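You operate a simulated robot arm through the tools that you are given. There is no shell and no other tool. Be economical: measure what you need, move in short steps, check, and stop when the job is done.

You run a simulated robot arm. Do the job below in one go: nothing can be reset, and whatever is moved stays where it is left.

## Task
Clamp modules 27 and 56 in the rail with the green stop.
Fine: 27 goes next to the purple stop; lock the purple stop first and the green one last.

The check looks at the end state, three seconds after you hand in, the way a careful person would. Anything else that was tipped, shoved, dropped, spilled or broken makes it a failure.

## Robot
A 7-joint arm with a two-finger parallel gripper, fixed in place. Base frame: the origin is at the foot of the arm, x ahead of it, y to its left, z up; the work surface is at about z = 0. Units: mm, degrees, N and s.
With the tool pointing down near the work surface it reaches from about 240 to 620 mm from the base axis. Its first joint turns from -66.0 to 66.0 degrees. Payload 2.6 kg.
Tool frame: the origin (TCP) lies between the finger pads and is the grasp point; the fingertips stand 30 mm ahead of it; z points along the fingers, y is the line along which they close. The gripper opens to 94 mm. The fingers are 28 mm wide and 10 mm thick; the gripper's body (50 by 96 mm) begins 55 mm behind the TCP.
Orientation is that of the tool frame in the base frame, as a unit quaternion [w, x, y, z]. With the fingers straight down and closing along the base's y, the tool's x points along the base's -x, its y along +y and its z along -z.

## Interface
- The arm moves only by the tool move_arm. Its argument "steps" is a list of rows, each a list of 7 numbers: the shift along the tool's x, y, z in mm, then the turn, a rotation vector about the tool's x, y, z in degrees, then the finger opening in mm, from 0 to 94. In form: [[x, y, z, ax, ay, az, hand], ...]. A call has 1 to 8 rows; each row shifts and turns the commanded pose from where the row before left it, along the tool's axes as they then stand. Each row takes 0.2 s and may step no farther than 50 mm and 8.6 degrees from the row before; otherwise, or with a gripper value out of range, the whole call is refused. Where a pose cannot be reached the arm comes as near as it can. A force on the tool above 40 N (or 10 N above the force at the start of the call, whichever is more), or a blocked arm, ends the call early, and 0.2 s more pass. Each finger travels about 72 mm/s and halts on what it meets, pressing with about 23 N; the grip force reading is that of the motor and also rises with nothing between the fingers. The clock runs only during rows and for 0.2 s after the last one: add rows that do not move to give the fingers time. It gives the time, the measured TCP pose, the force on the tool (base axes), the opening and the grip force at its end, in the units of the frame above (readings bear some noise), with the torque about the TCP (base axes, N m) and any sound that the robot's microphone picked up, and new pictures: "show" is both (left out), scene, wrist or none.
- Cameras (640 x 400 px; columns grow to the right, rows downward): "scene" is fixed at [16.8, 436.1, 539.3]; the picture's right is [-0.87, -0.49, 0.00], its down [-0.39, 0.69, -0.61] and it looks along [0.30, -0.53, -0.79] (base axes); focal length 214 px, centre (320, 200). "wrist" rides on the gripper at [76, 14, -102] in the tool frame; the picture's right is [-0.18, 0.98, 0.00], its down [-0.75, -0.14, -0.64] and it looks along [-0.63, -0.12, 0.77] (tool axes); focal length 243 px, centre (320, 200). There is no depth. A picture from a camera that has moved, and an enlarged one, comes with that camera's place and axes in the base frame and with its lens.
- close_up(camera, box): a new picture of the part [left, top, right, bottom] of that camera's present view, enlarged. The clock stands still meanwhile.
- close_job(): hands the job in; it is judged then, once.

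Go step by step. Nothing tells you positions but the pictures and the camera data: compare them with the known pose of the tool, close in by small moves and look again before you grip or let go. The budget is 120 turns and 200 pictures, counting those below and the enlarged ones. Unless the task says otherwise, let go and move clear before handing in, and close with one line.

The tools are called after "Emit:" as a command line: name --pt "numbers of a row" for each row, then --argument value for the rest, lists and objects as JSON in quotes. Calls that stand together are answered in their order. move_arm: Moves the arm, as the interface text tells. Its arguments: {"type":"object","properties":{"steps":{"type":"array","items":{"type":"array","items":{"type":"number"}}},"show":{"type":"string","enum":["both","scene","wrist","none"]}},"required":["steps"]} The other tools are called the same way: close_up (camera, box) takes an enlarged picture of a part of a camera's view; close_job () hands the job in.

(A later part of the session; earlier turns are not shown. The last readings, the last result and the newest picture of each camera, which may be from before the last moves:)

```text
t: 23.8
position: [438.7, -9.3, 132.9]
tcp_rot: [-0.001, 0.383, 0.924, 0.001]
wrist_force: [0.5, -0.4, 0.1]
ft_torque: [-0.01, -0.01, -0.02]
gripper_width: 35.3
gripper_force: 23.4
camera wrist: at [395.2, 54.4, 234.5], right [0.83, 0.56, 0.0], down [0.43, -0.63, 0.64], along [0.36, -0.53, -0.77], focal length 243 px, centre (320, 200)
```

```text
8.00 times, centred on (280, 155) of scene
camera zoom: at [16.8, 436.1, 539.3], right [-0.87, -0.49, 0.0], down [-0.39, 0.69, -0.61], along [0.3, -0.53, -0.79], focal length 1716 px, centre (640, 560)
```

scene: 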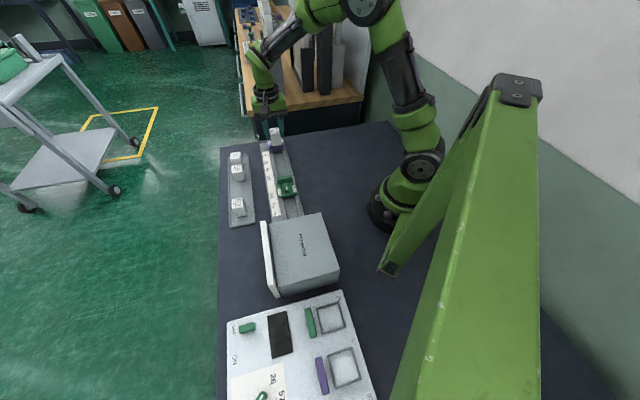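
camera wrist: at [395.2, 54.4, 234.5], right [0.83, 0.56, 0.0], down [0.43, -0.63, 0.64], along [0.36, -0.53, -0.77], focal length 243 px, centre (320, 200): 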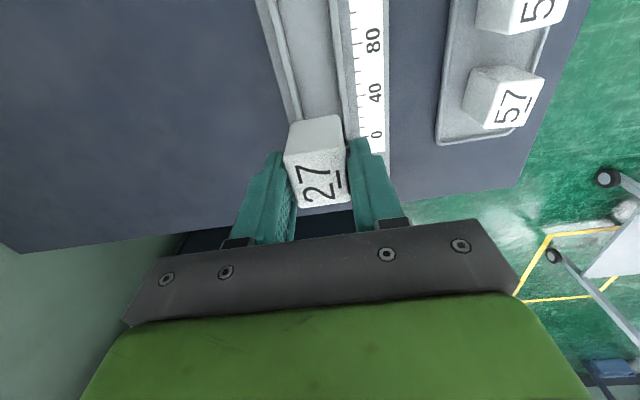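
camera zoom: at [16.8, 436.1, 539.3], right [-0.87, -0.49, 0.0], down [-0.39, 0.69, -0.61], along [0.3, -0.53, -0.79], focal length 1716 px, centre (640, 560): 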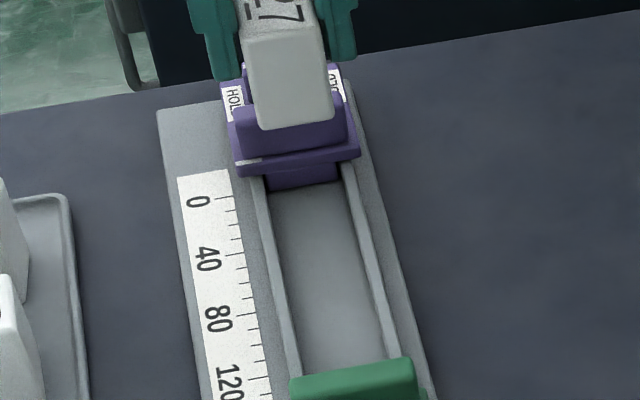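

The channel is about 38 mm wide against the 35 mm module, and I'm centred to within 0.5 mm. I'll lower it in stages.

Emit:
move_arm --pt "0 -0.4 25 0 0 0 25" --pt "0 0 25 0 0 0 25" --pt "0 0 12 0 0 0 25" --pt "0 0 0 0 0 0 25" --show "none"

Emit:
close_up --camera "wrist" --box '[220, 40, 420, 240]'

Emit:
close_up --camera "scene" --box '[255, 130, 305, 180]'

```text
t: 24.8
position: [439.9, -9.4, 70.0]
tcp_rot: [0.0, 0.383, 0.924, 0.0]
wrist_force: [-0.4, -0.1, -0.8]
ft_torque: [0.02, 0.01, -0.03]
gripper_width: 35.4
gripper_force: 23.1
```

```text
2.00 times, centred on (320, 140) of wrist
camera zoom: at [395.6, 54.8, 172.4], right [0.83, 0.56, 0.0], down [0.43, -0.63, 0.64], along [0.36, -0.53, -0.77], focal length 485 px, centre (320, 320)
```

zoom: 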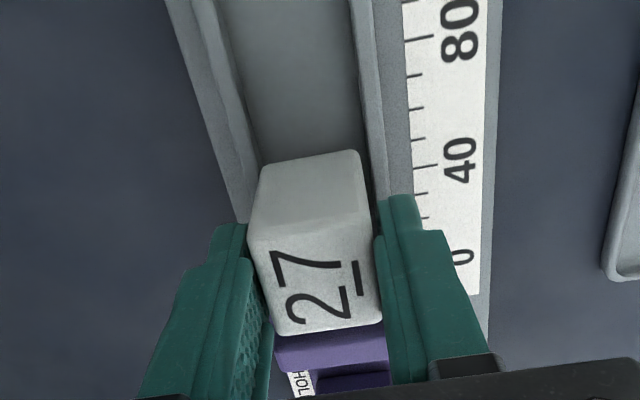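

```text
8.00 times, centred on (280, 155) of scene
camera zoom: at [16.8, 436.1, 539.3], right [-0.87, -0.49, 0.0], down [-0.39, 0.69, -0.61], along [0.3, -0.53, -0.79], focal length 1716 px, centre (640, 560)
```

zoom: 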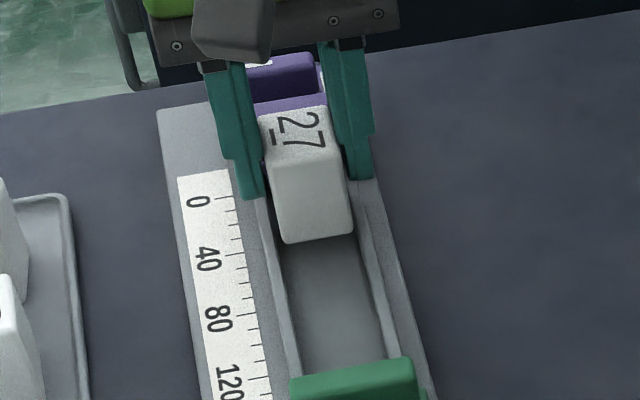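

Emit:
move_arm --pt "0 0 8 0 0 0 25" --pt "0 0 4 0 0 0 25" --pt "0 0 0 0 0 0 25" --show "none"

Emit:
close_up --camera "wrist" --box '[250, 80, 390, 200]'

Emit:
close_up --camera "scene" --box '[265, 135, 305, 175]'

```text
t: 25.6
position: [440.6, -10.0, 57.5]
tcp_rot: [0.0, 0.382, 0.924, -0.001]
wrist_force: [0.3, 0.0, -1.2]
ft_torque: [0.0, -0.04, 0.02]
gripper_width: 35.4
gripper_force: 23.1
```

```text
3.33 times, centred on (320, 140) of wrist
camera zoom: at [395.4, 55.0, 160.6], right [0.83, 0.56, 0.0], down [0.43, -0.63, 0.64], along [0.36, -0.53, -0.77], focal length 809 px, centre (320, 400)
```

zoom: 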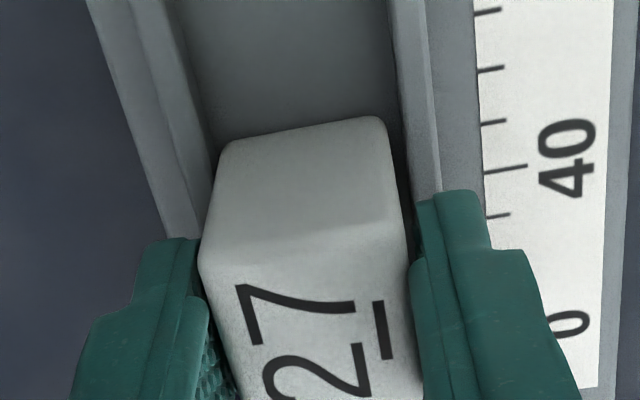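

```text
10.00 times, centred on (285, 155) of scene
camera zoom: at [16.8, 436.1, 539.3], right [-0.87, -0.49, 0.0], down [-0.39, 0.69, -0.61], along [0.3, -0.53, -0.79], focal length 2145 px, centre (670, 650)
```

zoom: 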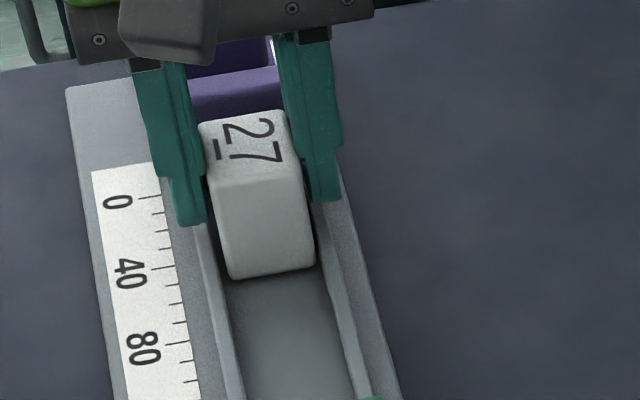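

Emit:
move_arm --pt "0 0 2 0 0 0 25" --pt "0 0 2 0 0 0 25" --pt "0 0 1.5 0 0 0 25" --pt "0 0 0 0 0 0 25" --show "none"

Emit:
close_up --camera "scene" --box '[265, 135, 305, 175]'

```text
t: 26.6
position: [440.2, -10.5, 54.2]
tcp_rot: [0.002, 0.383, 0.924, 0.0]
wrist_force: [2.4, -0.9, 17.2]
ft_torque: [-0.07, -0.06, -0.01]
gripper_width: 36.0
gripper_force: 22.8
```

```text
10.00 times, centred on (285, 155) of scene
camera zoom: at [16.7, 436.1, 539.3], right [-0.87, -0.49, 0.0], down [-0.39, 0.69, -0.61], along [0.3, -0.53, -0.79], focal length 2145 px, centre (670, 650)
```

zoom: 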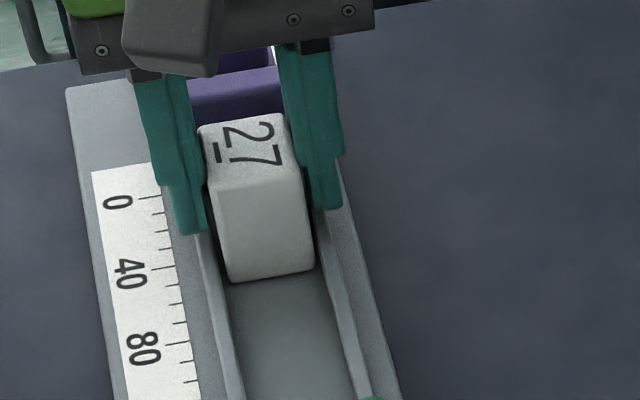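

27 touches the channel floor. I'll ease off and slide it gently toward the purple stop until contact.

Emit:
move_arm --pt "0 0 -1.2 0 0 0 25" --pt "-4 0 0 0 0 0 25" --pt "-4 0 0 0 0 0 25" --pt "-4 0 0 0 0 0 25" --pt "0 0 0 0 0 0 25" --show "none"

Emit:
close_up --camera "scene" --box '[265, 135, 305, 175]'

Emit:
close_up --camera "wrist" --box '[220, 80, 420, 240]'

```text
t: 27.8
position: [448.1, -18.0, 53.0]
tcp_rot: [-0.001, 0.382, 0.924, -0.001]
wrist_force: [0.1, -0.3, -0.1]
ft_torque: [0.02, 0.0, -0.02]
gripper_width: 35.8
gripper_force: 23.1
```

```text
10.00 times, centred on (285, 155) of scene
camera zoom: at [16.8, 436.1, 539.3], right [-0.87, -0.49, 0.0], down [-0.39, 0.69, -0.61], along [0.3, -0.53, -0.79], focal length 2145 px, centre (670, 650)
```

zoom: 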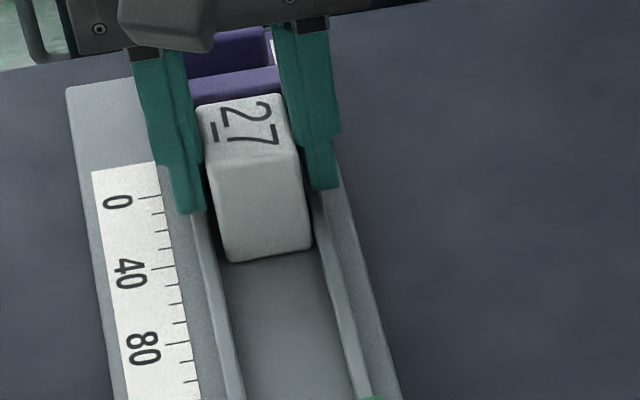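

```text
2.50 times, centred on (320, 160) of wrist
camera zoom: at [403.7, 46.2, 156.1], right [0.83, 0.56, 0.0], down [0.43, -0.63, 0.64], along [0.36, -0.53, -0.77], focal length 606 px, centre (320, 300)
```

zoom: 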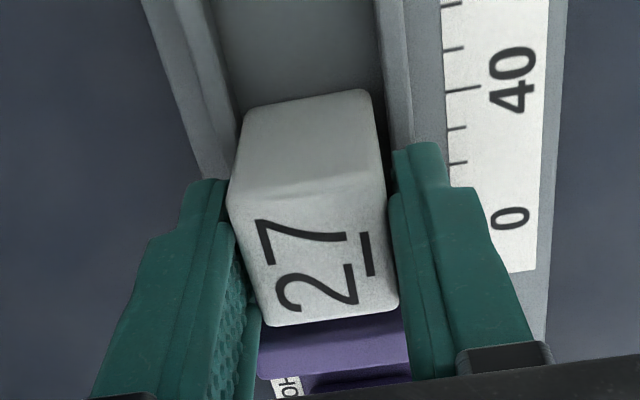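

Emit:
move_arm --pt "-2.5 0 0 0 0 0 25" --pt "-2.5 0 0 0 0 0 25" --pt "-2.5 0 0 0 0 0 25" --pt "0 0 0 0 0 0 25" --show "none"

Emit:
close_up --camera "wrist" --box '[220, 80, 420, 240]'

```text
t: 28.8
position: [453.8, -22.3, 53.2]
tcp_rot: [-0.002, 0.383, 0.924, 0.0]
wrist_force: [-7.7, 4.1, 0.6]
ft_torque: [0.1, 0.17, -0.03]
gripper_width: 35.8
gripper_force: 23.0
```

```text
2.50 times, centred on (320, 160) of wrist
camera zoom: at [409.0, 41.5, 156.4], right [0.83, 0.56, 0.0], down [0.43, -0.63, 0.64], along [0.36, -0.53, -0.77], focal length 606 px, centre (320, 300)
```

zoom: 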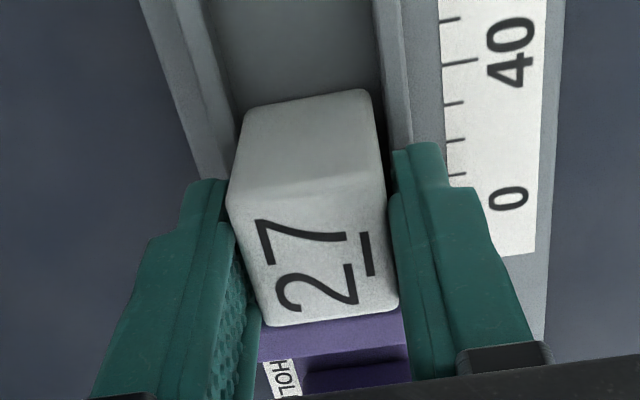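

27 now touches the purple stop (about 9 N of reaction). I'll seat it down, release and lift.

Emit:
move_arm --pt "0 0 0.8 0 0 0 25" --pt "0 0 0 0 0 0 44" --pt "0 0 0 0 0 0 46" --pt "0 0 -30 0 0 0 46" --pt "0 0 -40 0 0 0 60" --pt "0 0 0 0 0 0 60" --show "wrist"

Emit:
close_up --camera "wrist" --box '[220, 40, 420, 200]'

Emit:
close_up --camera "scene" --box '[265, 130, 305, 170]'

```text
t: 30.2
position: [452.8, -23.1, 122.7]
tcp_rot: [-0.001, 0.382, 0.924, 0.001]
wrist_force: [0.2, 0.8, 0.2]
ft_torque: [-0.02, 0.02, -0.01]
gripper_width: 59.8
gripper_force: 0.1
camera wrist: at [408.6, 41.2, 225.5], right [0.83, 0.56, 0.0], down [0.43, -0.63, 0.64], along [0.36, -0.53, -0.77], focal length 243 px, centre (320, 200)
```

wrist: 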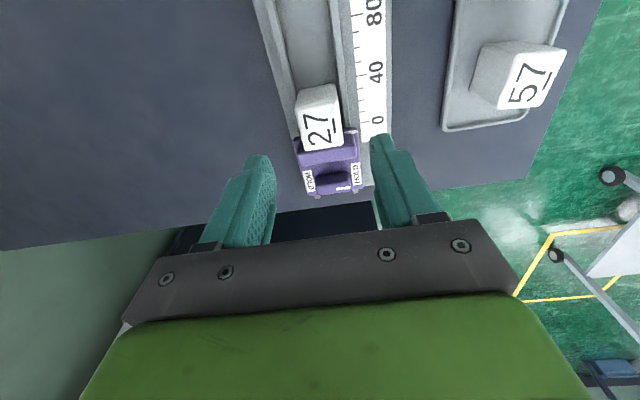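

```text
2.50 times, centred on (320, 120) of wrist
camera zoom: at [408.6, 41.2, 225.5], right [0.83, 0.56, 0.0], down [0.43, -0.63, 0.64], along [0.36, -0.53, -0.77], focal length 606 px, centre (320, 400)
```

zoom: 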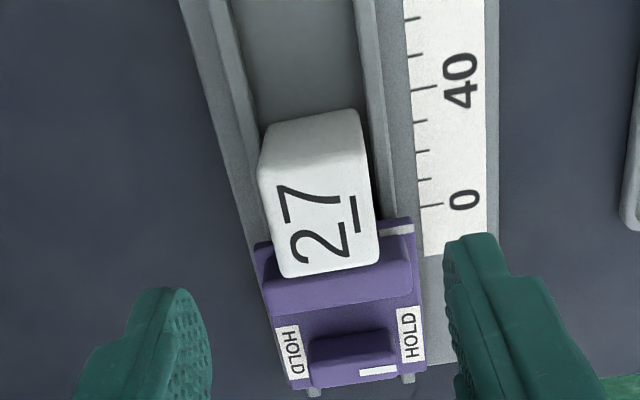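

```text
10.00 times, centred on (285, 150) of scene
camera zoom: at [16.8, 436.1, 539.3], right [-0.87, -0.49, 0.0], down [-0.39, 0.69, -0.61], along [0.3, -0.53, -0.79], focal length 2145 px, centre (670, 700)
```

zoom: 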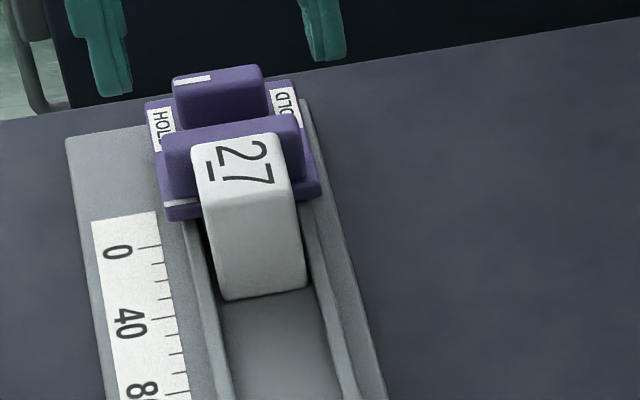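

27 sits square against the locked purple stop. Next I'll go above module 56.

Emit:
move_arm --pt "19.5 35.7 -5 0 0 0 80" --pt "19.5 35.7 0 0 0 0 80" --pt "19.5 35.7 0 0 0 0 80" --pt "19.5 35.7 0 0 0 0 80" --pt "0 0 0 0 0 0 80" --show "wrist"

Emit:
close_up --camera "wrist" --box '[220, 40, 420, 200]'

```text
t: 31.4
position: [498.6, 134.1, 128.4]
tcp_rot: [0.0, 0.383, 0.924, 0.0]
wrist_force: [0.2, 0.1, 0.0]
ft_torque: [-0.02, 0.01, 0.0]
gripper_width: 79.9
gripper_force: 0.0
camera wrist: at [454.4, 198.5, 230.5], right [0.83, 0.56, 0.0], down [0.43, -0.63, 0.64], along [0.36, -0.53, -0.77], focal length 243 px, centre (320, 200)
```

wrist: 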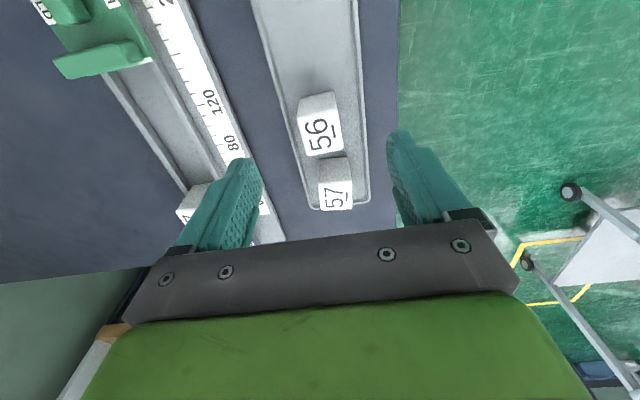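

```text
2.50 times, centred on (320, 120) of wrist
camera zoom: at [454.4, 198.5, 230.5], right [0.83, 0.56, 0.0], down [0.43, -0.63, 0.64], along [0.36, -0.53, -0.77], focal length 606 px, centre (320, 400)
```

zoom: 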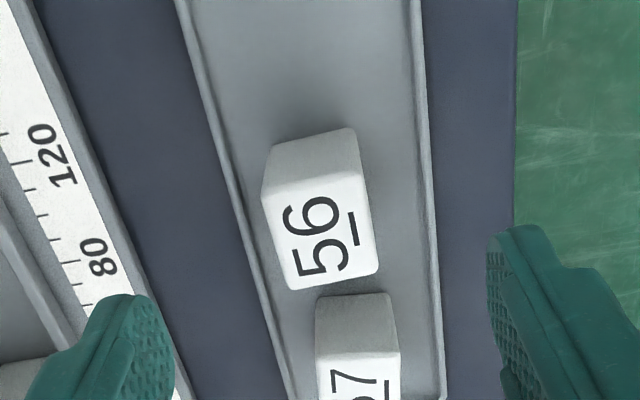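

56 is nearly aligned, with about 4° of yaw. I'll correct by 8 mm along the rack, turn by -4° and descend.

Emit:
move_arm --pt "-8 0.6 20 0 0 0 70" --pt "0 0 20 0 0 -4 60" --pt "0 0 18 0 0 0 60" --pt "0 0 10 0 0 0 60" --pt "0 0 8 0 0 0 60" --pt "0 0 0 0 0 0 60" --show "none"

Emit:
close_up --camera "wrist" --box '[220, 80, 420, 240]'

Emit:
close_up --camera "scene" --box '[220, 140, 270, 190]'

```text
t: 32.8
position: [505.5, 126.2, 50.6]
tcp_rot: [0.0, 0.35, 0.937, -0.001]
wrist_force: [0.3, 0.9, -0.2]
ft_torque: [0.01, 0.0, -0.04]
gripper_width: 60.2
gripper_force: 0.1
```

```text
2.50 times, centred on (320, 160) of wrist
camera zoom: at [456.9, 188.7, 154.5], right [0.78, 0.62, 0.0], down [0.48, -0.6, 0.64], along [0.4, -0.5, -0.77], focal length 606 px, centre (320, 300)
```

zoom: 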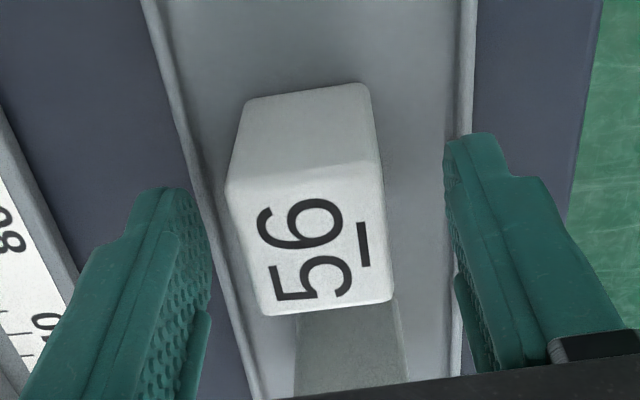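

```text
8.00 times, centred on (245, 165) of scene
camera zoom: at [16.8, 436.1, 539.3], right [-0.87, -0.49, 0.0], down [-0.39, 0.69, -0.61], along [0.3, -0.53, -0.79], focal length 1716 px, centre (920, 480)
```

zoom: 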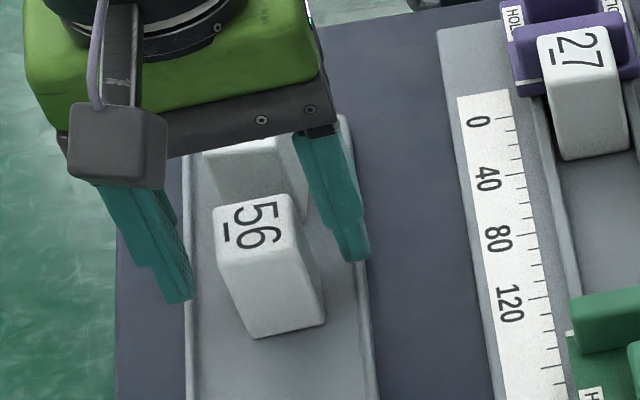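

Emit:
move_arm --pt "2 -0.5 -1.5 0 0 0 60" --pt "0 0 0 0 0 0 25" --pt "0 0 0 0 0 0 25" --pt "0 0 0 0 0 0 25" --show "none"

Emit:
close_up --camera "wrist" --box '[220, 80, 420, 240]'

```text
t: 33.8
position: [504.8, 128.5, 55.0]
tcp_rot: [0.0, 0.35, 0.937, 0.0]
wrist_force: [-0.5, -0.8, 7.3]
ft_torque: [-0.04, 0.05, 0.02]
gripper_width: 31.1
gripper_force: 22.8
```

```text
2.50 times, centred on (320, 160) of wrist
camera zoom: at [455.0, 189.8, 157.0], right [0.78, 0.62, 0.0], down [0.47, -0.6, 0.64], along [0.4, -0.5, -0.77], focal length 606 px, centre (320, 300)
```

zoom: 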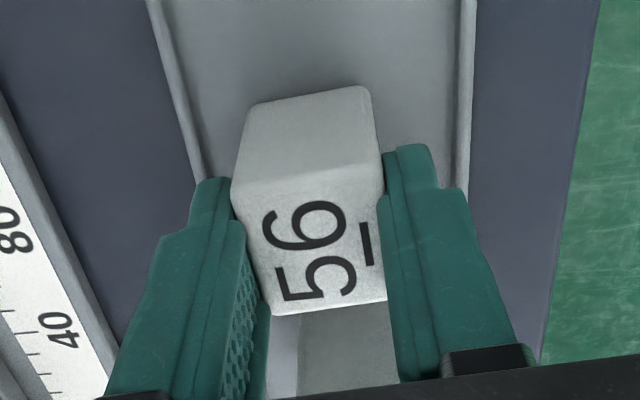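

The width reads 31 mm with some upward force, so I'll look closer before lifting.

Emit:
close_up --camera "scene" --box '[220, 140, 270, 190]'

Emit:
move_arm --pt "0 0 0 0 0 0 25" --show "none"

```text
8.00 times, centred on (245, 165) of scene
camera zoom: at [16.7, 436.1, 539.3], right [-0.87, -0.49, 0.0], down [-0.39, 0.69, -0.61], along [0.3, -0.53, -0.79], focal length 1716 px, centre (920, 480)
```

zoom: 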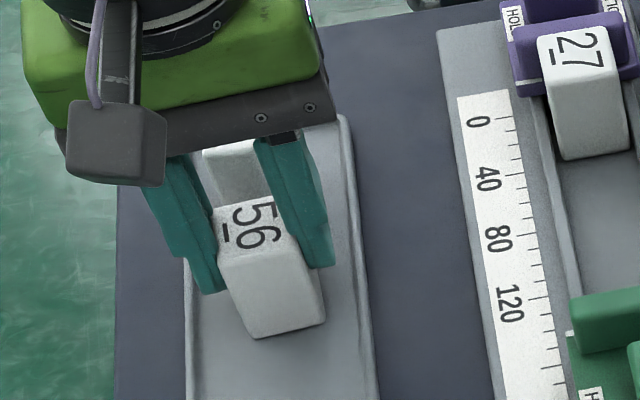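

```text
t: 34.2
position: [504.0, 127.7, 55.0]
tcp_rot: [0.0, 0.35, 0.937, 0.0]
wrist_force: [-1.9, -0.3, 9.6]
ft_torque: [-0.01, 0.07, -0.03]
gripper_width: 31.2
gripper_force: 22.8
```

Emit:
move_arm --pt "0 0 -3 0 0 0 25" --pt "0 0 -3 0 0 0 25" --pt "0 0 -4 0 0 0 25" --pt "0 0 0 0 0 0 25" --show "none"

Emit:
close_up --camera "scene" --box '[225, 145, 265, 185]'

Emit:
close_up --camera "wrist" --box '[220, 80, 420, 240]'

```text
t: 35.2
position: [504.0, 128.3, 62.8]
tcp_rot: [0.0, 0.349, 0.937, 0.0]
wrist_force: [-0.6, -0.2, 0.1]
ft_torque: [-0.01, -0.01, 0.01]
gripper_width: 31.2
gripper_force: 23.1
```

```text
10.00 times, centred on (245, 165) of scene
camera zoom: at [16.8, 436.1, 539.3], right [-0.87, -0.49, 0.0], down [-0.39, 0.69, -0.61], along [0.3, -0.53, -0.79], focal length 2145 px, centre (1070, 550)
```

zoom: 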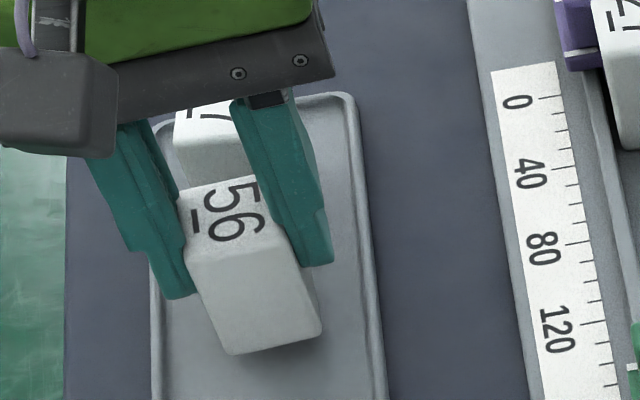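

```text
2.50 times, centred on (320, 160) of wrist
camera zoom: at [454.6, 189.6, 165.9], right [0.78, 0.62, 0.0], down [0.48, -0.6, 0.64], along [0.4, -0.5, -0.77], focal length 606 px, centre (320, 300)
```

zoom: 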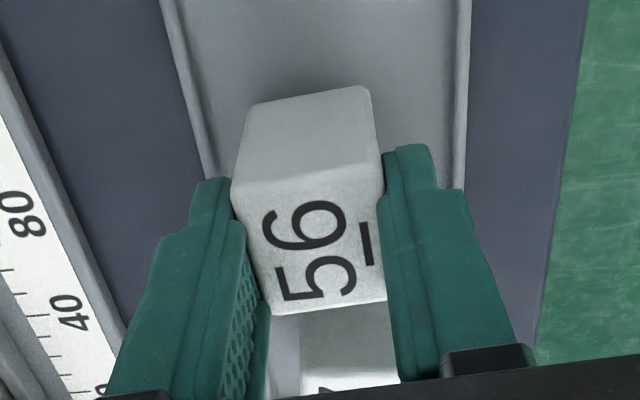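

56 is held firmly. I'll lift, restore the yaw and carry it over the rail next to 27, leaving a gap.

Emit:
move_arm --pt "0 0 -35 0 0 0 25" --pt "0 0 -35 0 0 4 25" --pt "-6.6 -35.7 0 0 0 0 25" --pt "-6.6 -35.7 0 0 0 0 25" --pt "-6.6 -35.7 0 0 0 0 25" --pt "-6.6 -35.7 0 0 0 0 25" --pt "0 0 0 0 0 0 25" --show "wrist"

Emit:
close_up --camera "wrist" --box '[250, 40, 400, 160]'

Emit:
close_up --camera "scene" --box '[245, 110, 315, 180]'

```text
t: 36.8
position: [420.6, 8.1, 135.7]
tcp_rot: [0.0, 0.383, 0.924, 0.0]
wrist_force: [0.1, -0.4, -0.6]
ft_torque: [0.02, -0.01, -0.02]
gripper_width: 31.2
gripper_force: 23.1
camera wrist: at [376.7, 72.0, 236.4], right [0.83, 0.56, 0.0], down [0.43, -0.63, 0.64], along [0.36, -0.53, -0.77], focal length 243 px, centre (320, 200)
```

wrist: 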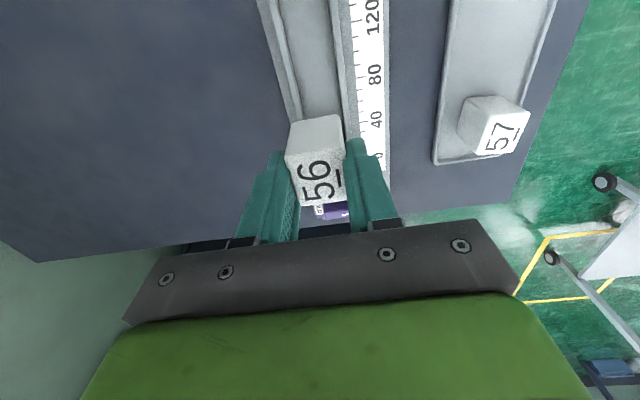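

```text
3.33 times, centred on (325, 100) of wrist
camera zoom: at [376.7, 72.0, 236.4], right [0.83, 0.56, 0.0], down [0.43, -0.63, 0.64], along [0.36, -0.53, -0.77], focal length 809 px, centre (303, 533)
```

zoom: 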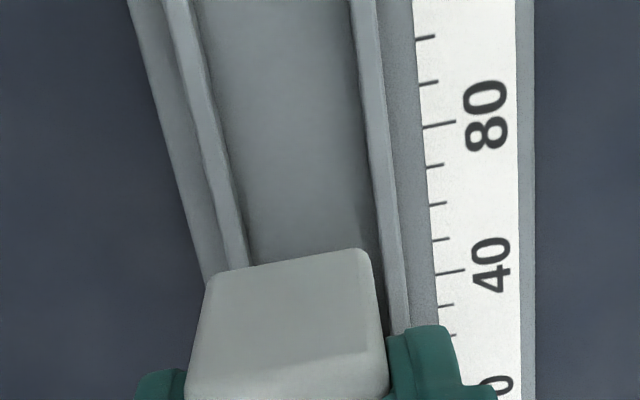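

```text
5.71 times, centred on (280, 145) of scene
camera zoom: at [16.8, 436.1, 539.3], right [-0.87, -0.49, 0.0], down [-0.39, 0.69, -0.61], along [0.3, -0.53, -0.79], focal length 1226 px, centre (549, 514)
```

zoom: 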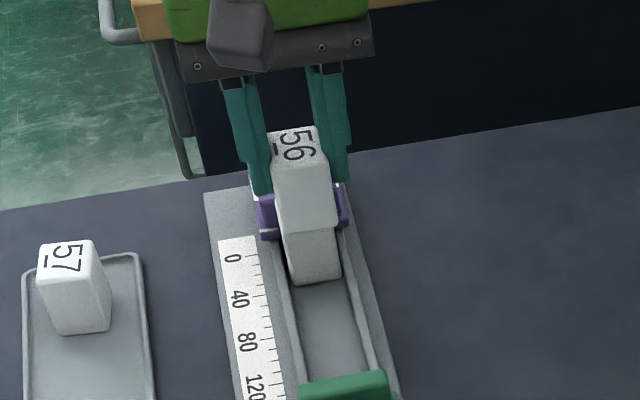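

Emit:
move_arm --pt "0 0.9 25 0 0 0 25" --pt "0 0 25 0 0 0 25" --pt "0 0 13 0 0 0 25" --pt "0 0 8 0 0 0 25" --pt "0 0 0 0 0 0 25" --show "none"

Emit:
close_up --camera "wrist" --box '[250, 80, 390, 220]'

Emit:
close_up --camera "scene" --box '[265, 135, 305, 175]'

```text
t: 38.0
position: [421.1, 9.3, 63.7]
tcp_rot: [0.0, 0.383, 0.924, 0.0]
wrist_force: [-0.6, -0.2, 0.0]
ft_torque: [0.0, -0.01, 0.02]
gripper_width: 31.0
gripper_force: 23.0
```

```text
2.86 times, centred on (320, 150) of wrist
camera zoom: at [377.3, 73.3, 165.3], right [0.83, 0.56, 0.0], down [0.43, -0.63, 0.64], along [0.36, -0.53, -0.77], focal length 693 px, centre (320, 343)
```

zoom: 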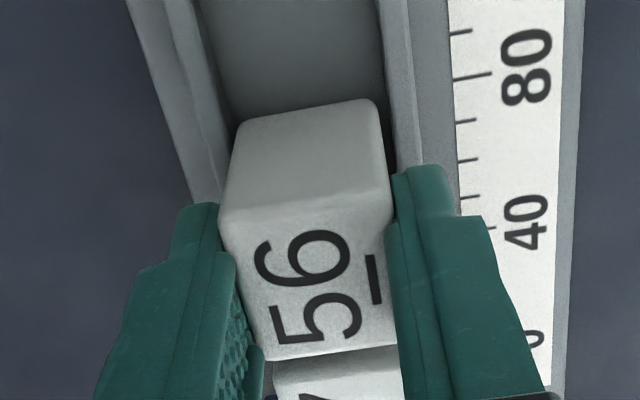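

```text
10.00 times, centred on (285, 155) of scene
camera zoom: at [16.8, 436.1, 539.3], right [-0.87, -0.49, 0.0], down [-0.39, 0.69, -0.61], along [0.3, -0.53, -0.79], focal length 2145 px, centre (670, 650)
```

zoom: 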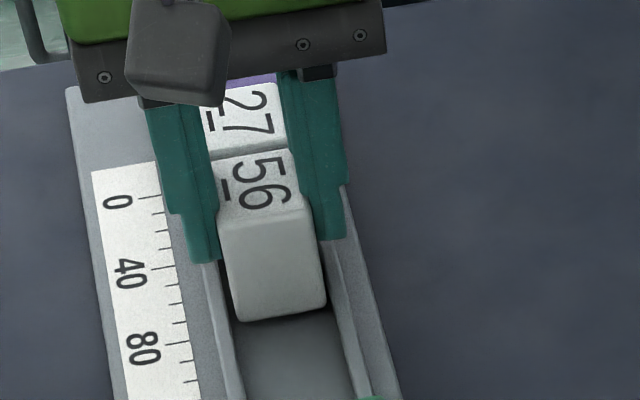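

Emit:
move_arm --pt "0 0 3 0 0 0 25" --pt "0 0 2 0 0 0 25" --pt "0 0 2 0 0 0 25" --pt "0 0 0 0 0 0 25" --show "none"

Emit:
close_up --camera "scene" --box '[265, 135, 305, 175]'

```text
t: 39.0
position: [422.6, 9.7, 60.0]
tcp_rot: [0.001, 0.384, 0.923, 0.001]
wrist_force: [-1.7, -1.0, 6.0]
ft_torque: [-0.1, 0.09, 0.0]
gripper_width: 31.1
gripper_force: 23.7
stopped in row 4: the force on the tool passed its limit at 41 N (the readings are from after the stop); the commanded pose is now the measured one
```

```text
10.00 times, centred on (285, 155) of scene
camera zoom: at [16.7, 436.1, 539.3], right [-0.87, -0.49, 0.0], down [-0.39, 0.69, -0.61], along [0.3, -0.53, -0.79], focal length 2145 px, centre (670, 650)
```

zoom: 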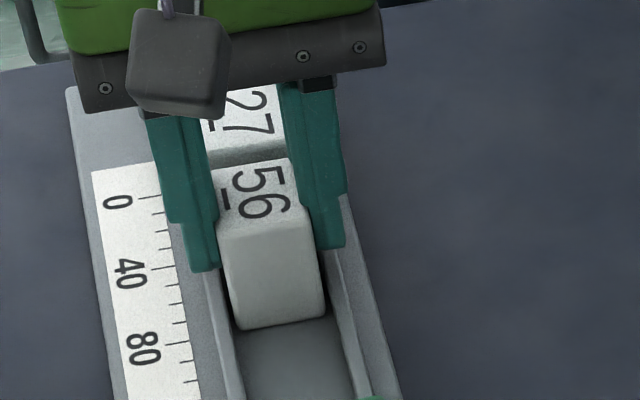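

Emit:
close_up --camera "wrist" --box '[270, 80, 370, 160]'

Emit:
close_up --camera "scene" --box '[278, 150, 302, 174]'

```text
5.00 times, centred on (320, 120) of wrist
camera zoom: at [377.9, 73.5, 161.0], right [0.83, 0.56, 0.0], down [0.43, -0.64, 0.64], along [0.36, -0.53, -0.77], focal length 1213 px, centre (320, 600)
```

zoom: 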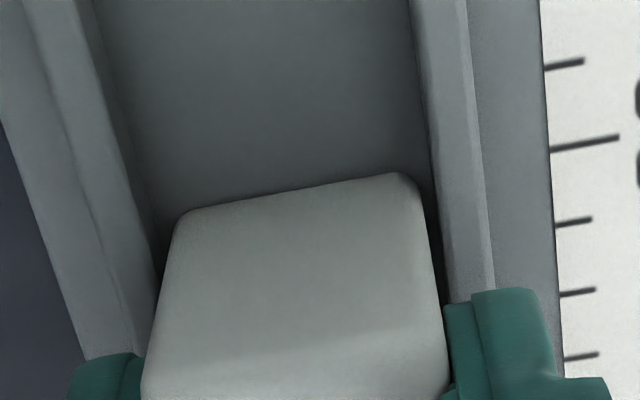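

```text
16.00 times, centred on (290, 162) of scene
camera zoom: at [16.7, 436.1, 539.3], right [-0.87, -0.49, 0.0], down [-0.39, 0.69, -0.61], along [0.3, -0.53, -0.79], focal length 3432 px, centre (800, 808)
```

zoom: 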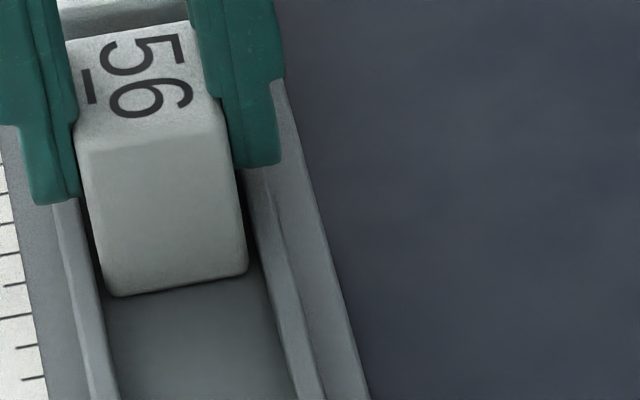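

56 is on the channel floor with clearance on both sides. I'll ease up slightly and slide it against 27.

Emit:
move_arm --pt "0 0 -0.8 0 0 0 25" --pt "-3 0 0 0 0 0 25" --pt "-3 0 0 0 0 0 25" --pt "0 0 0 0 0 0 25" --show "none"

Emit:
move_arm --pt "-1.5 0 0 0 0 0 25" --pt "-1.5 0 0 0 0 0 25" --pt "0 0 0 0 0 0 25" --show "none"

Emit:
close_up --camera "wrist" --box '[220, 80, 420, 240]'

Emit:
close_up --camera "scene" --box '[265, 135, 305, 175]'

```text
t: 40.0
position: [426.6, 4.8, 60.1]
tcp_rot: [0.001, 0.384, 0.923, 0.001]
wrist_force: [-0.3, 0.4, -1.0]
ft_torque: [0.0, 0.0, -0.02]
gripper_width: 31.2
gripper_force: 23.3
```

```text
t: 40.8
position: [428.3, 5.1, 58.8]
tcp_rot: [-0.001, 0.383, 0.924, 0.003]
wrist_force: [-9.8, 8.8, 2.1]
ft_torque: [0.21, 0.24, -0.01]
gripper_width: 31.1
gripper_force: 22.7
```

```text
2.50 times, centred on (320, 160) of wrist
camera zoom: at [383.5, 68.4, 161.6], right [0.83, 0.56, 0.0], down [0.43, -0.64, 0.64], along [0.36, -0.53, -0.77], focal length 606 px, centre (320, 300)
```

zoom: 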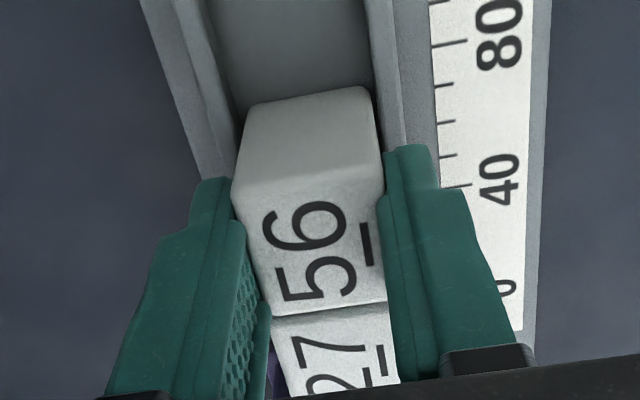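

```text
10.00 times, centred on (285, 155) of scene
camera zoom: at [16.7, 436.1, 539.3], right [-0.87, -0.49, 0.0], down [-0.39, 0.69, -0.61], along [0.3, -0.53, -0.79], focal length 2145 px, centre (670, 650)
```

zoom: 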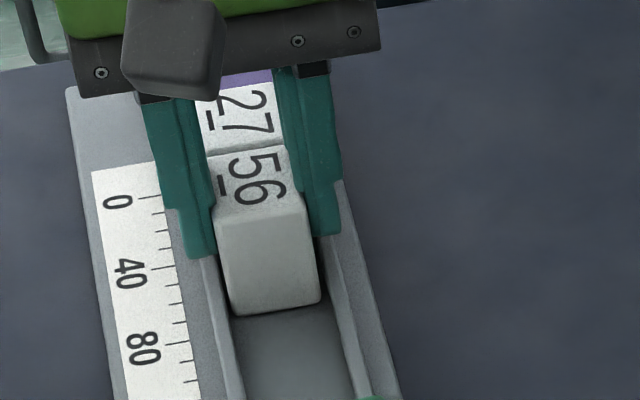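

56 is in contact with 27 at about 13 N. I'll seat it, release and lift.

Emit:
move_arm --pt "0 0 1 0 0 0 25" --pt "0 0 0 0 0 0 40" --pt "0 0 0 0 0 0 44" --pt "0 0 -30 0 0 0 44" --pt "0 0 -40 0 0 0 60" --pt "0 0 0 0 0 0 60" --show "wrist"

Emit:
close_up --camera "wrist" --box '[220, 40, 420, 200]'

Emit:
close_up --camera "scene" --box '[265, 130, 305, 170]'

```text
t: 42.2
position: [428.2, 3.9, 127.7]
tcp_rot: [0.001, 0.383, 0.924, 0.001]
wrist_force: [-0.1, 0.0, 0.0]
ft_torque: [0.05, -0.06, 0.0]
gripper_width: 60.1
gripper_force: 0.0
camera wrist: at [383.8, 67.5, 230.6], right [0.83, 0.56, 0.0], down [0.43, -0.63, 0.64], along [0.36, -0.53, -0.77], focal length 243 px, centre (320, 200)
```

wrist: 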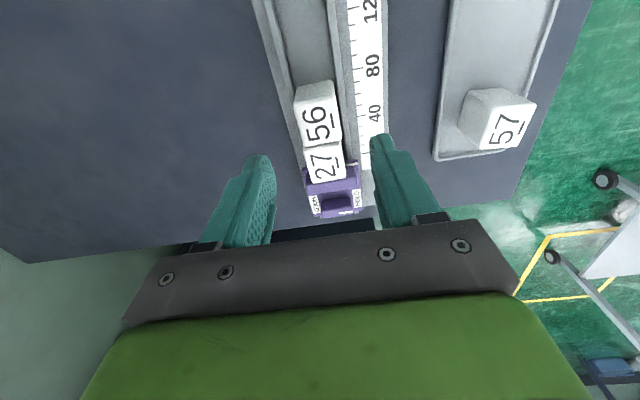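

```text
2.50 times, centred on (320, 120) of wrist
camera zoom: at [383.8, 67.5, 230.6], right [0.83, 0.56, 0.0], down [0.43, -0.63, 0.64], along [0.36, -0.53, -0.77], focal length 606 px, centre (320, 400)
```

zoom: 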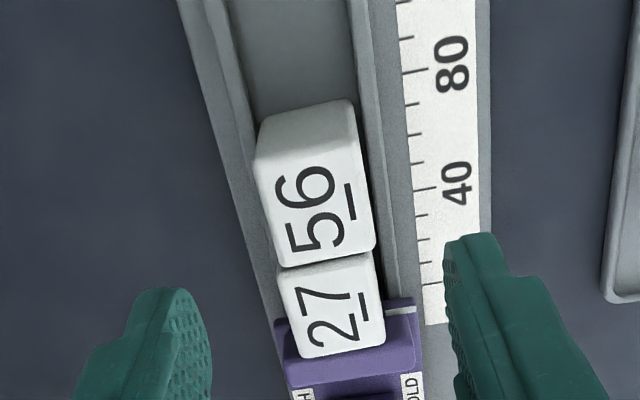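

```text
10.00 times, centred on (285, 150) of scene
camera zoom: at [16.8, 436.1, 539.3], right [-0.87, -0.49, 0.0], down [-0.39, 0.69, -0.61], along [0.3, -0.53, -0.79], focal length 2145 px, centre (670, 700)
```

zoom: 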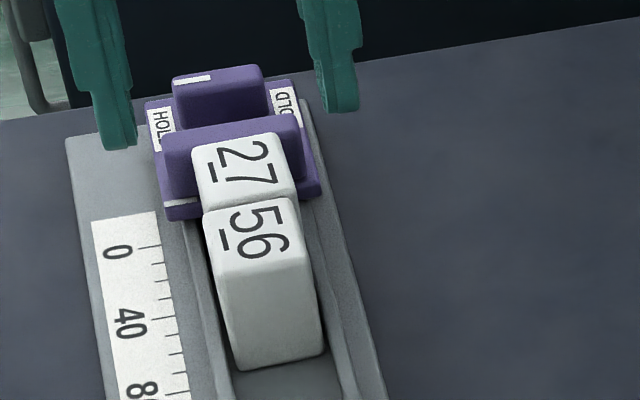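

Both modules are aligned against purple. Next I'll go over the green stop's lever.

Emit:
move_arm --pt "38 0 0 0 0 0 50" --pt "38 0 0 0 0 0 45" --pt "38 0 5 0 0 0 40" --pt "38 0 15 0 0 0 40" --pt "0 0 0 0 0 0 40" --show "wrist"

Emit:
close_up --camera "wrist" --box '[220, 80, 420, 240]'

```text
t: 43.4
position: [320.7, 109.7, 108.5]
tcp_rot: [0.002, 0.384, 0.923, 0.0]
wrist_force: [-0.4, 0.5, -0.7]
ft_torque: [0.0, -0.02, -0.04]
gripper_width: 40.1
gripper_force: 0.1
camera wrist: at [276.2, 174.8, 210.0], right [0.83, 0.56, 0.0], down [0.43, -0.63, 0.64], along [0.36, -0.53, -0.77], focal length 243 px, centre (320, 200)
```

wrist: 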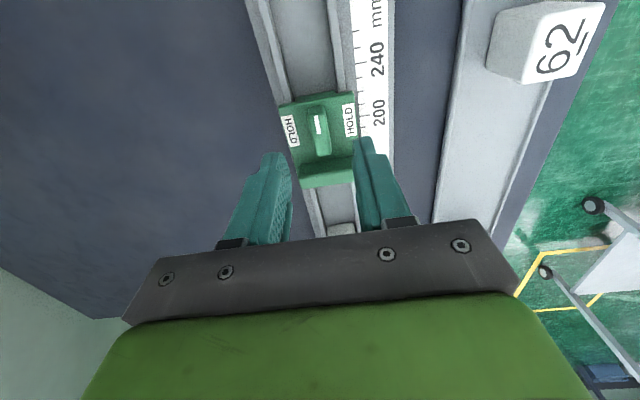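

```text
2.50 times, centred on (320, 160) of wrist
camera zoom: at [276.2, 174.8, 210.0], right [0.83, 0.56, 0.0], down [0.43, -0.63, 0.64], along [0.36, -0.53, -0.77], focal length 606 px, centre (320, 300)
```

zoom: 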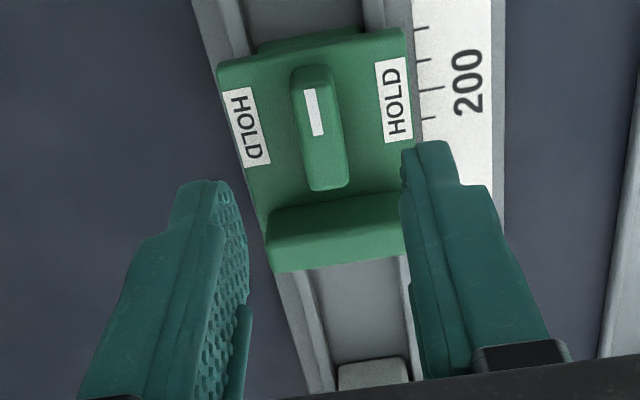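

Emit:
move_arm --pt "3.5 0 20 0 0 0 40" --pt "0 0 21 0 0 0 40" --pt "0 0 0 0 0 0 40" --show "none"

Emit:
close_up --camera "wrist" --box '[220, 80, 420, 240]'

```text
t: 44.2
position: [318.2, 112.8, 66.3]
tcp_rot: [0.0, 0.384, 0.923, 0.002]
wrist_force: [0.0, 0.6, -0.1]
ft_torque: [-0.01, -0.03, -0.01]
gripper_width: 40.1
gripper_force: 0.2
```

```text
2.50 times, centred on (320, 160) of wrist
camera zoom: at [274.6, 177.0, 168.1], right [0.83, 0.56, 0.0], down [0.43, -0.64, 0.64], along [0.36, -0.53, -0.77], focal length 606 px, centre (320, 300)
```

zoom: 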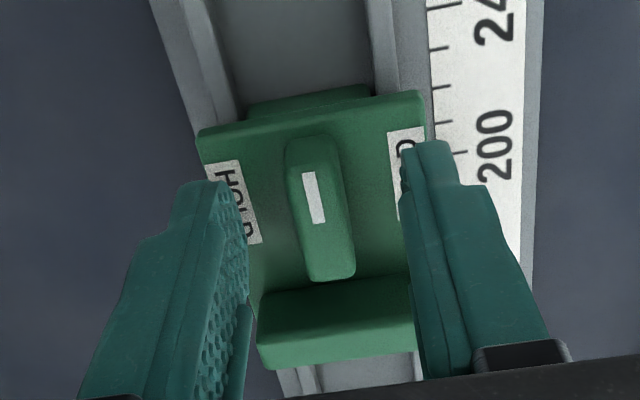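

Aligned. I'll grip the lever and slide the green stop toward the modules.

Emit:
move_arm --pt "0 0 0 0 0 0 8" --pt "0 0 0 0 0 0 8" --pt "0 0 0 0 0 0 8" --pt "-5 0 0 0 0 0 8" --pt "-8 0 0 0 0 0 8" --pt "-10 0 0 0 0 0 8" --pt "-10 0 0 0 0 0 8" --pt "0 0 0 0 0 0 8" --show "wrist"

```text
t: 46.0
position: [343.1, 89.2, 65.2]
tcp_rot: [0.0, 0.385, 0.923, 0.001]
wrist_force: [-0.8, 0.3, -18.9]
ft_torque: [-0.12, -0.03, -0.01]
gripper_width: 12.2
gripper_force: 44.6
camera wrist: at [297.8, 153.6, 168.3], right [0.83, 0.56, 0.0], down [0.43, -0.63, 0.64], along [0.36, -0.53, -0.77], focal length 243 px, centre (320, 200)
```

wrist: 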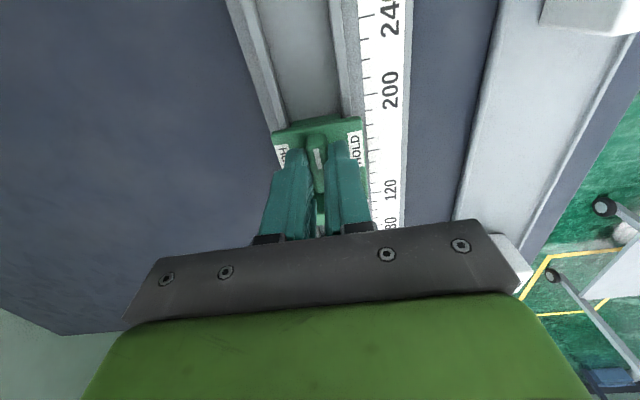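

Emit:
move_arm --pt "-8 0 1 0 0 0 8" --pt "-9 0 0 0 0 0 8" --pt "-9 0 0 0 0 0 8" --pt "-9 0 0 0 0 0 8" --pt "-8 0 0 0 0 0 8" --pt "0 0 0 0 0 0 8" --show "scene"

Emit:
close_up --camera "scene" --box '[255, 130, 315, 190]'

```text
t: 47.4
position: [373.0, 58.9, 66.4]
tcp_rot: [0.002, 0.385, 0.923, 0.001]
wrist_force: [-4.9, -3.8, -6.2]
ft_torque: [0.25, 0.51, -0.03]
gripper_width: 12.4
gripper_force: 45.1
```

scene: 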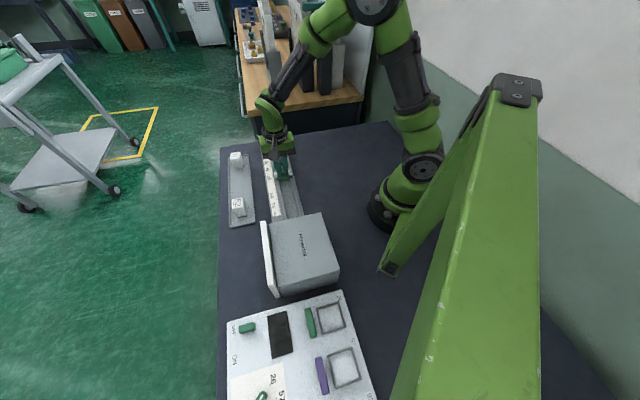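

```text
6.67 times, centred on (285, 160) of scene
camera zoom: at [16.8, 436.1, 539.3], right [-0.87, -0.49, 0.0], down [-0.39, 0.69, -0.61], along [0.3, -0.53, -0.79], focal length 1430 px, centre (553, 467)
```

zoom: 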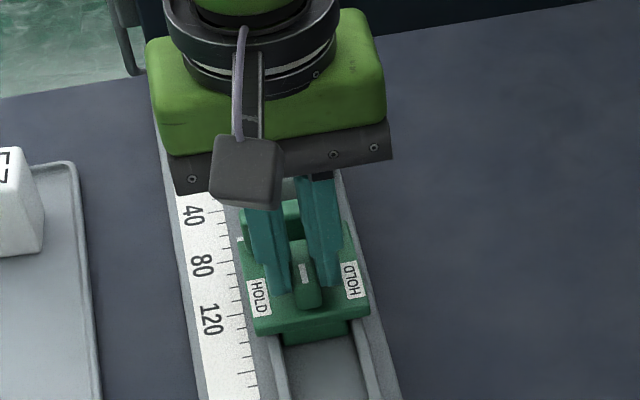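

Emit:
move_arm --pt "-3 -0.4 0 0 0 0 8" --pt "-3 0 0 0 0 0 8" --pt "-3 0 0 0 0 0 8" --pt "-3 0 0 0 0 0 8" --pt "0 0 0 0 0 0 8" --show "none"

```text
t: 48.6
position: [379.6, 52.0, 66.6]
tcp_rot: [-0.001, 0.384, 0.923, 0.001]
wrist_force: [-12.9, 11.4, -6.5]
ft_torque: [-0.18, -0.06, -0.04]
gripper_width: 12.3
gripper_force: 45.2
```

There is about 17 N of reaction, likely contact with 56. I'll check visually.

Emit:
close_up --camera "scene" --box '[255, 130, 315, 190]'

Emit:
close_up --camera "wrist" --box '[220, 80, 420, 240]'

```text
6.67 times, centred on (285, 160) of scene
camera zoom: at [16.8, 436.1, 539.3], right [-0.87, -0.49, 0.0], down [-0.39, 0.69, -0.61], along [0.3, -0.53, -0.79], focal length 1430 px, centre (553, 467)
```

zoom: 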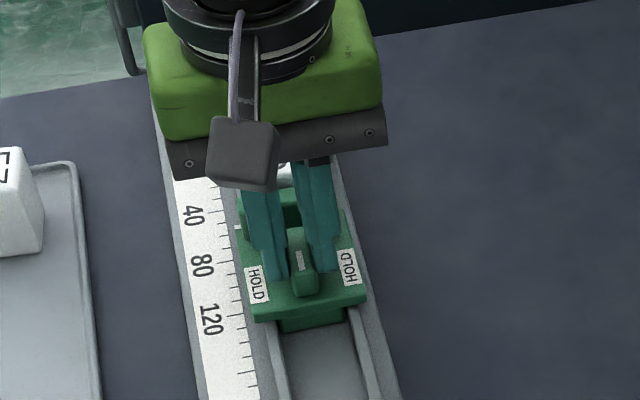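

```text
2.50 times, centred on (320, 160) of wrist
camera zoom: at [335.1, 116.1, 168.7], right [0.83, 0.56, 0.0], down [0.43, -0.64, 0.64], along [0.36, -0.53, -0.77], focal length 606 px, centre (320, 300)
```

zoom: 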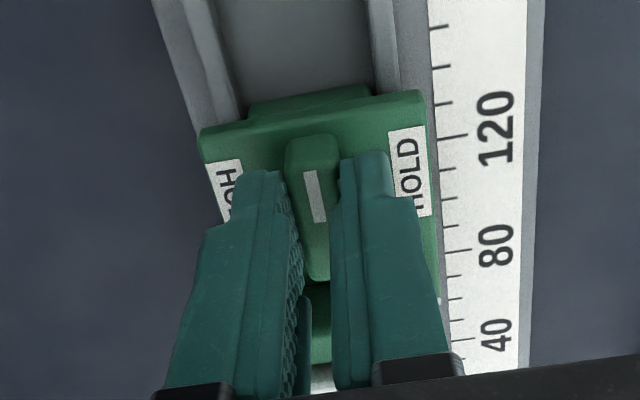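

Green is pressed against 56. While keeping the pressure, I'll try turning the lever clockwise a little.

Emit:
move_arm --pt "0 0 0 0 0 4 8" --pt "0 0 0 0 0 4 8" --pt "0 0 0 0 0 0 8" --show "none"

Emit:
close_up --camera "wrist" --box '[220, 80, 420, 240]'

```text
t: 49.4
position: [380.2, 51.1, 66.3]
tcp_rot: [-0.001, 0.447, 0.895, 0.002]
wrist_force: [-15.5, 16.9, -1.1]
ft_torque: [0.63, 0.52, -0.02]
gripper_width: 12.0
gripper_force: 45.0
```

```text
2.50 times, centred on (320, 160) of wrist
camera zoom: at [344.9, 121.7, 168.7], right [0.9, 0.44, 0.0], down [0.34, -0.69, 0.64], along [0.28, -0.57, -0.77], focal length 606 px, centre (320, 300)
```

zoom: 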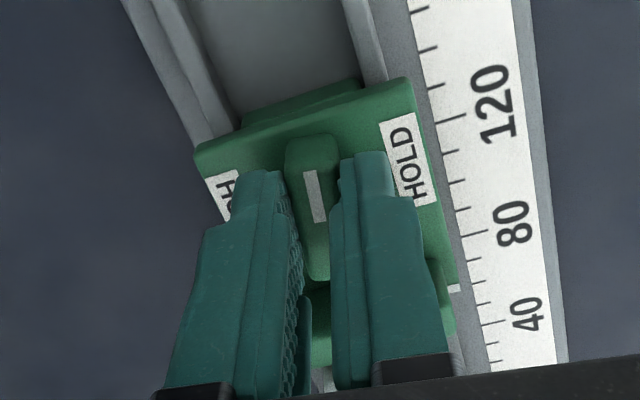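

It turns freely clockwise, so I'll continue.

Emit:
move_arm --pt "0 0 0 0 0 7 8" --pt "0 0 0 0 0 7 8" --pt "0 0 0 0 0 7 8" --pt "0 0 0 0 0 7 8" --pt "0 0 0 0 0 7 8" --pt "0 0 0 0 0 7 8" --pt "0 0 0 0 0 0 8" --show "none"

```text
t: 51.0
position: [381.3, 53.3, 65.2]
tcp_rot: [0.001, 0.737, 0.676, 0.004]
wrist_force: [12.6, 23.1, -22.8]
ft_torque: [0.13, -0.2, 0.03]
gripper_width: 12.5
gripper_force: 45.4
```

Some side load is building up. I'll trim it, keep the push, then finish the turn.

Emit:
move_arm --pt "0.5 1.7 1 0 0 0 8" --pt "0 0 0 0 0 0 8" --show "none"

Emit:
close_up --camera "wrist" --box '[220, 80, 420, 240]'

```text
t: 51.6
position: [382.0, 52.6, 65.5]
tcp_rot: [-0.002, 0.739, 0.674, 0.002]
wrist_force: [-10.9, 19.6, 21.6]
ft_torque: [-0.06, 0.38, -0.03]
gripper_width: 12.4
gripper_force: 45.6
```

```text
2.50 times, centred on (320, 160) of wrist
camera zoom: at [402.4, 126.7, 168.9], right [0.96, -0.27, 0.0], down [-0.21, -0.74, 0.64], along [-0.17, -0.61, -0.77], focal length 606 px, centre (320, 300)
```

zoom: 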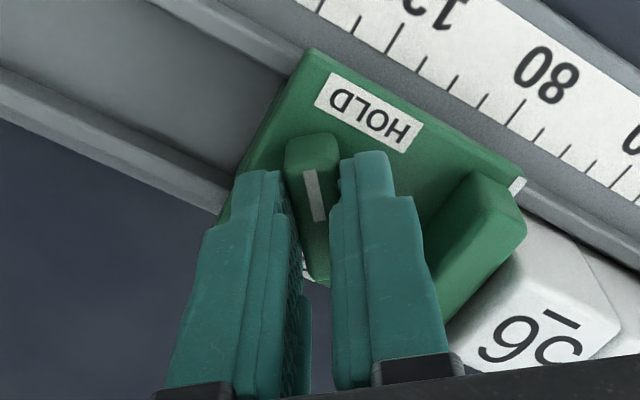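

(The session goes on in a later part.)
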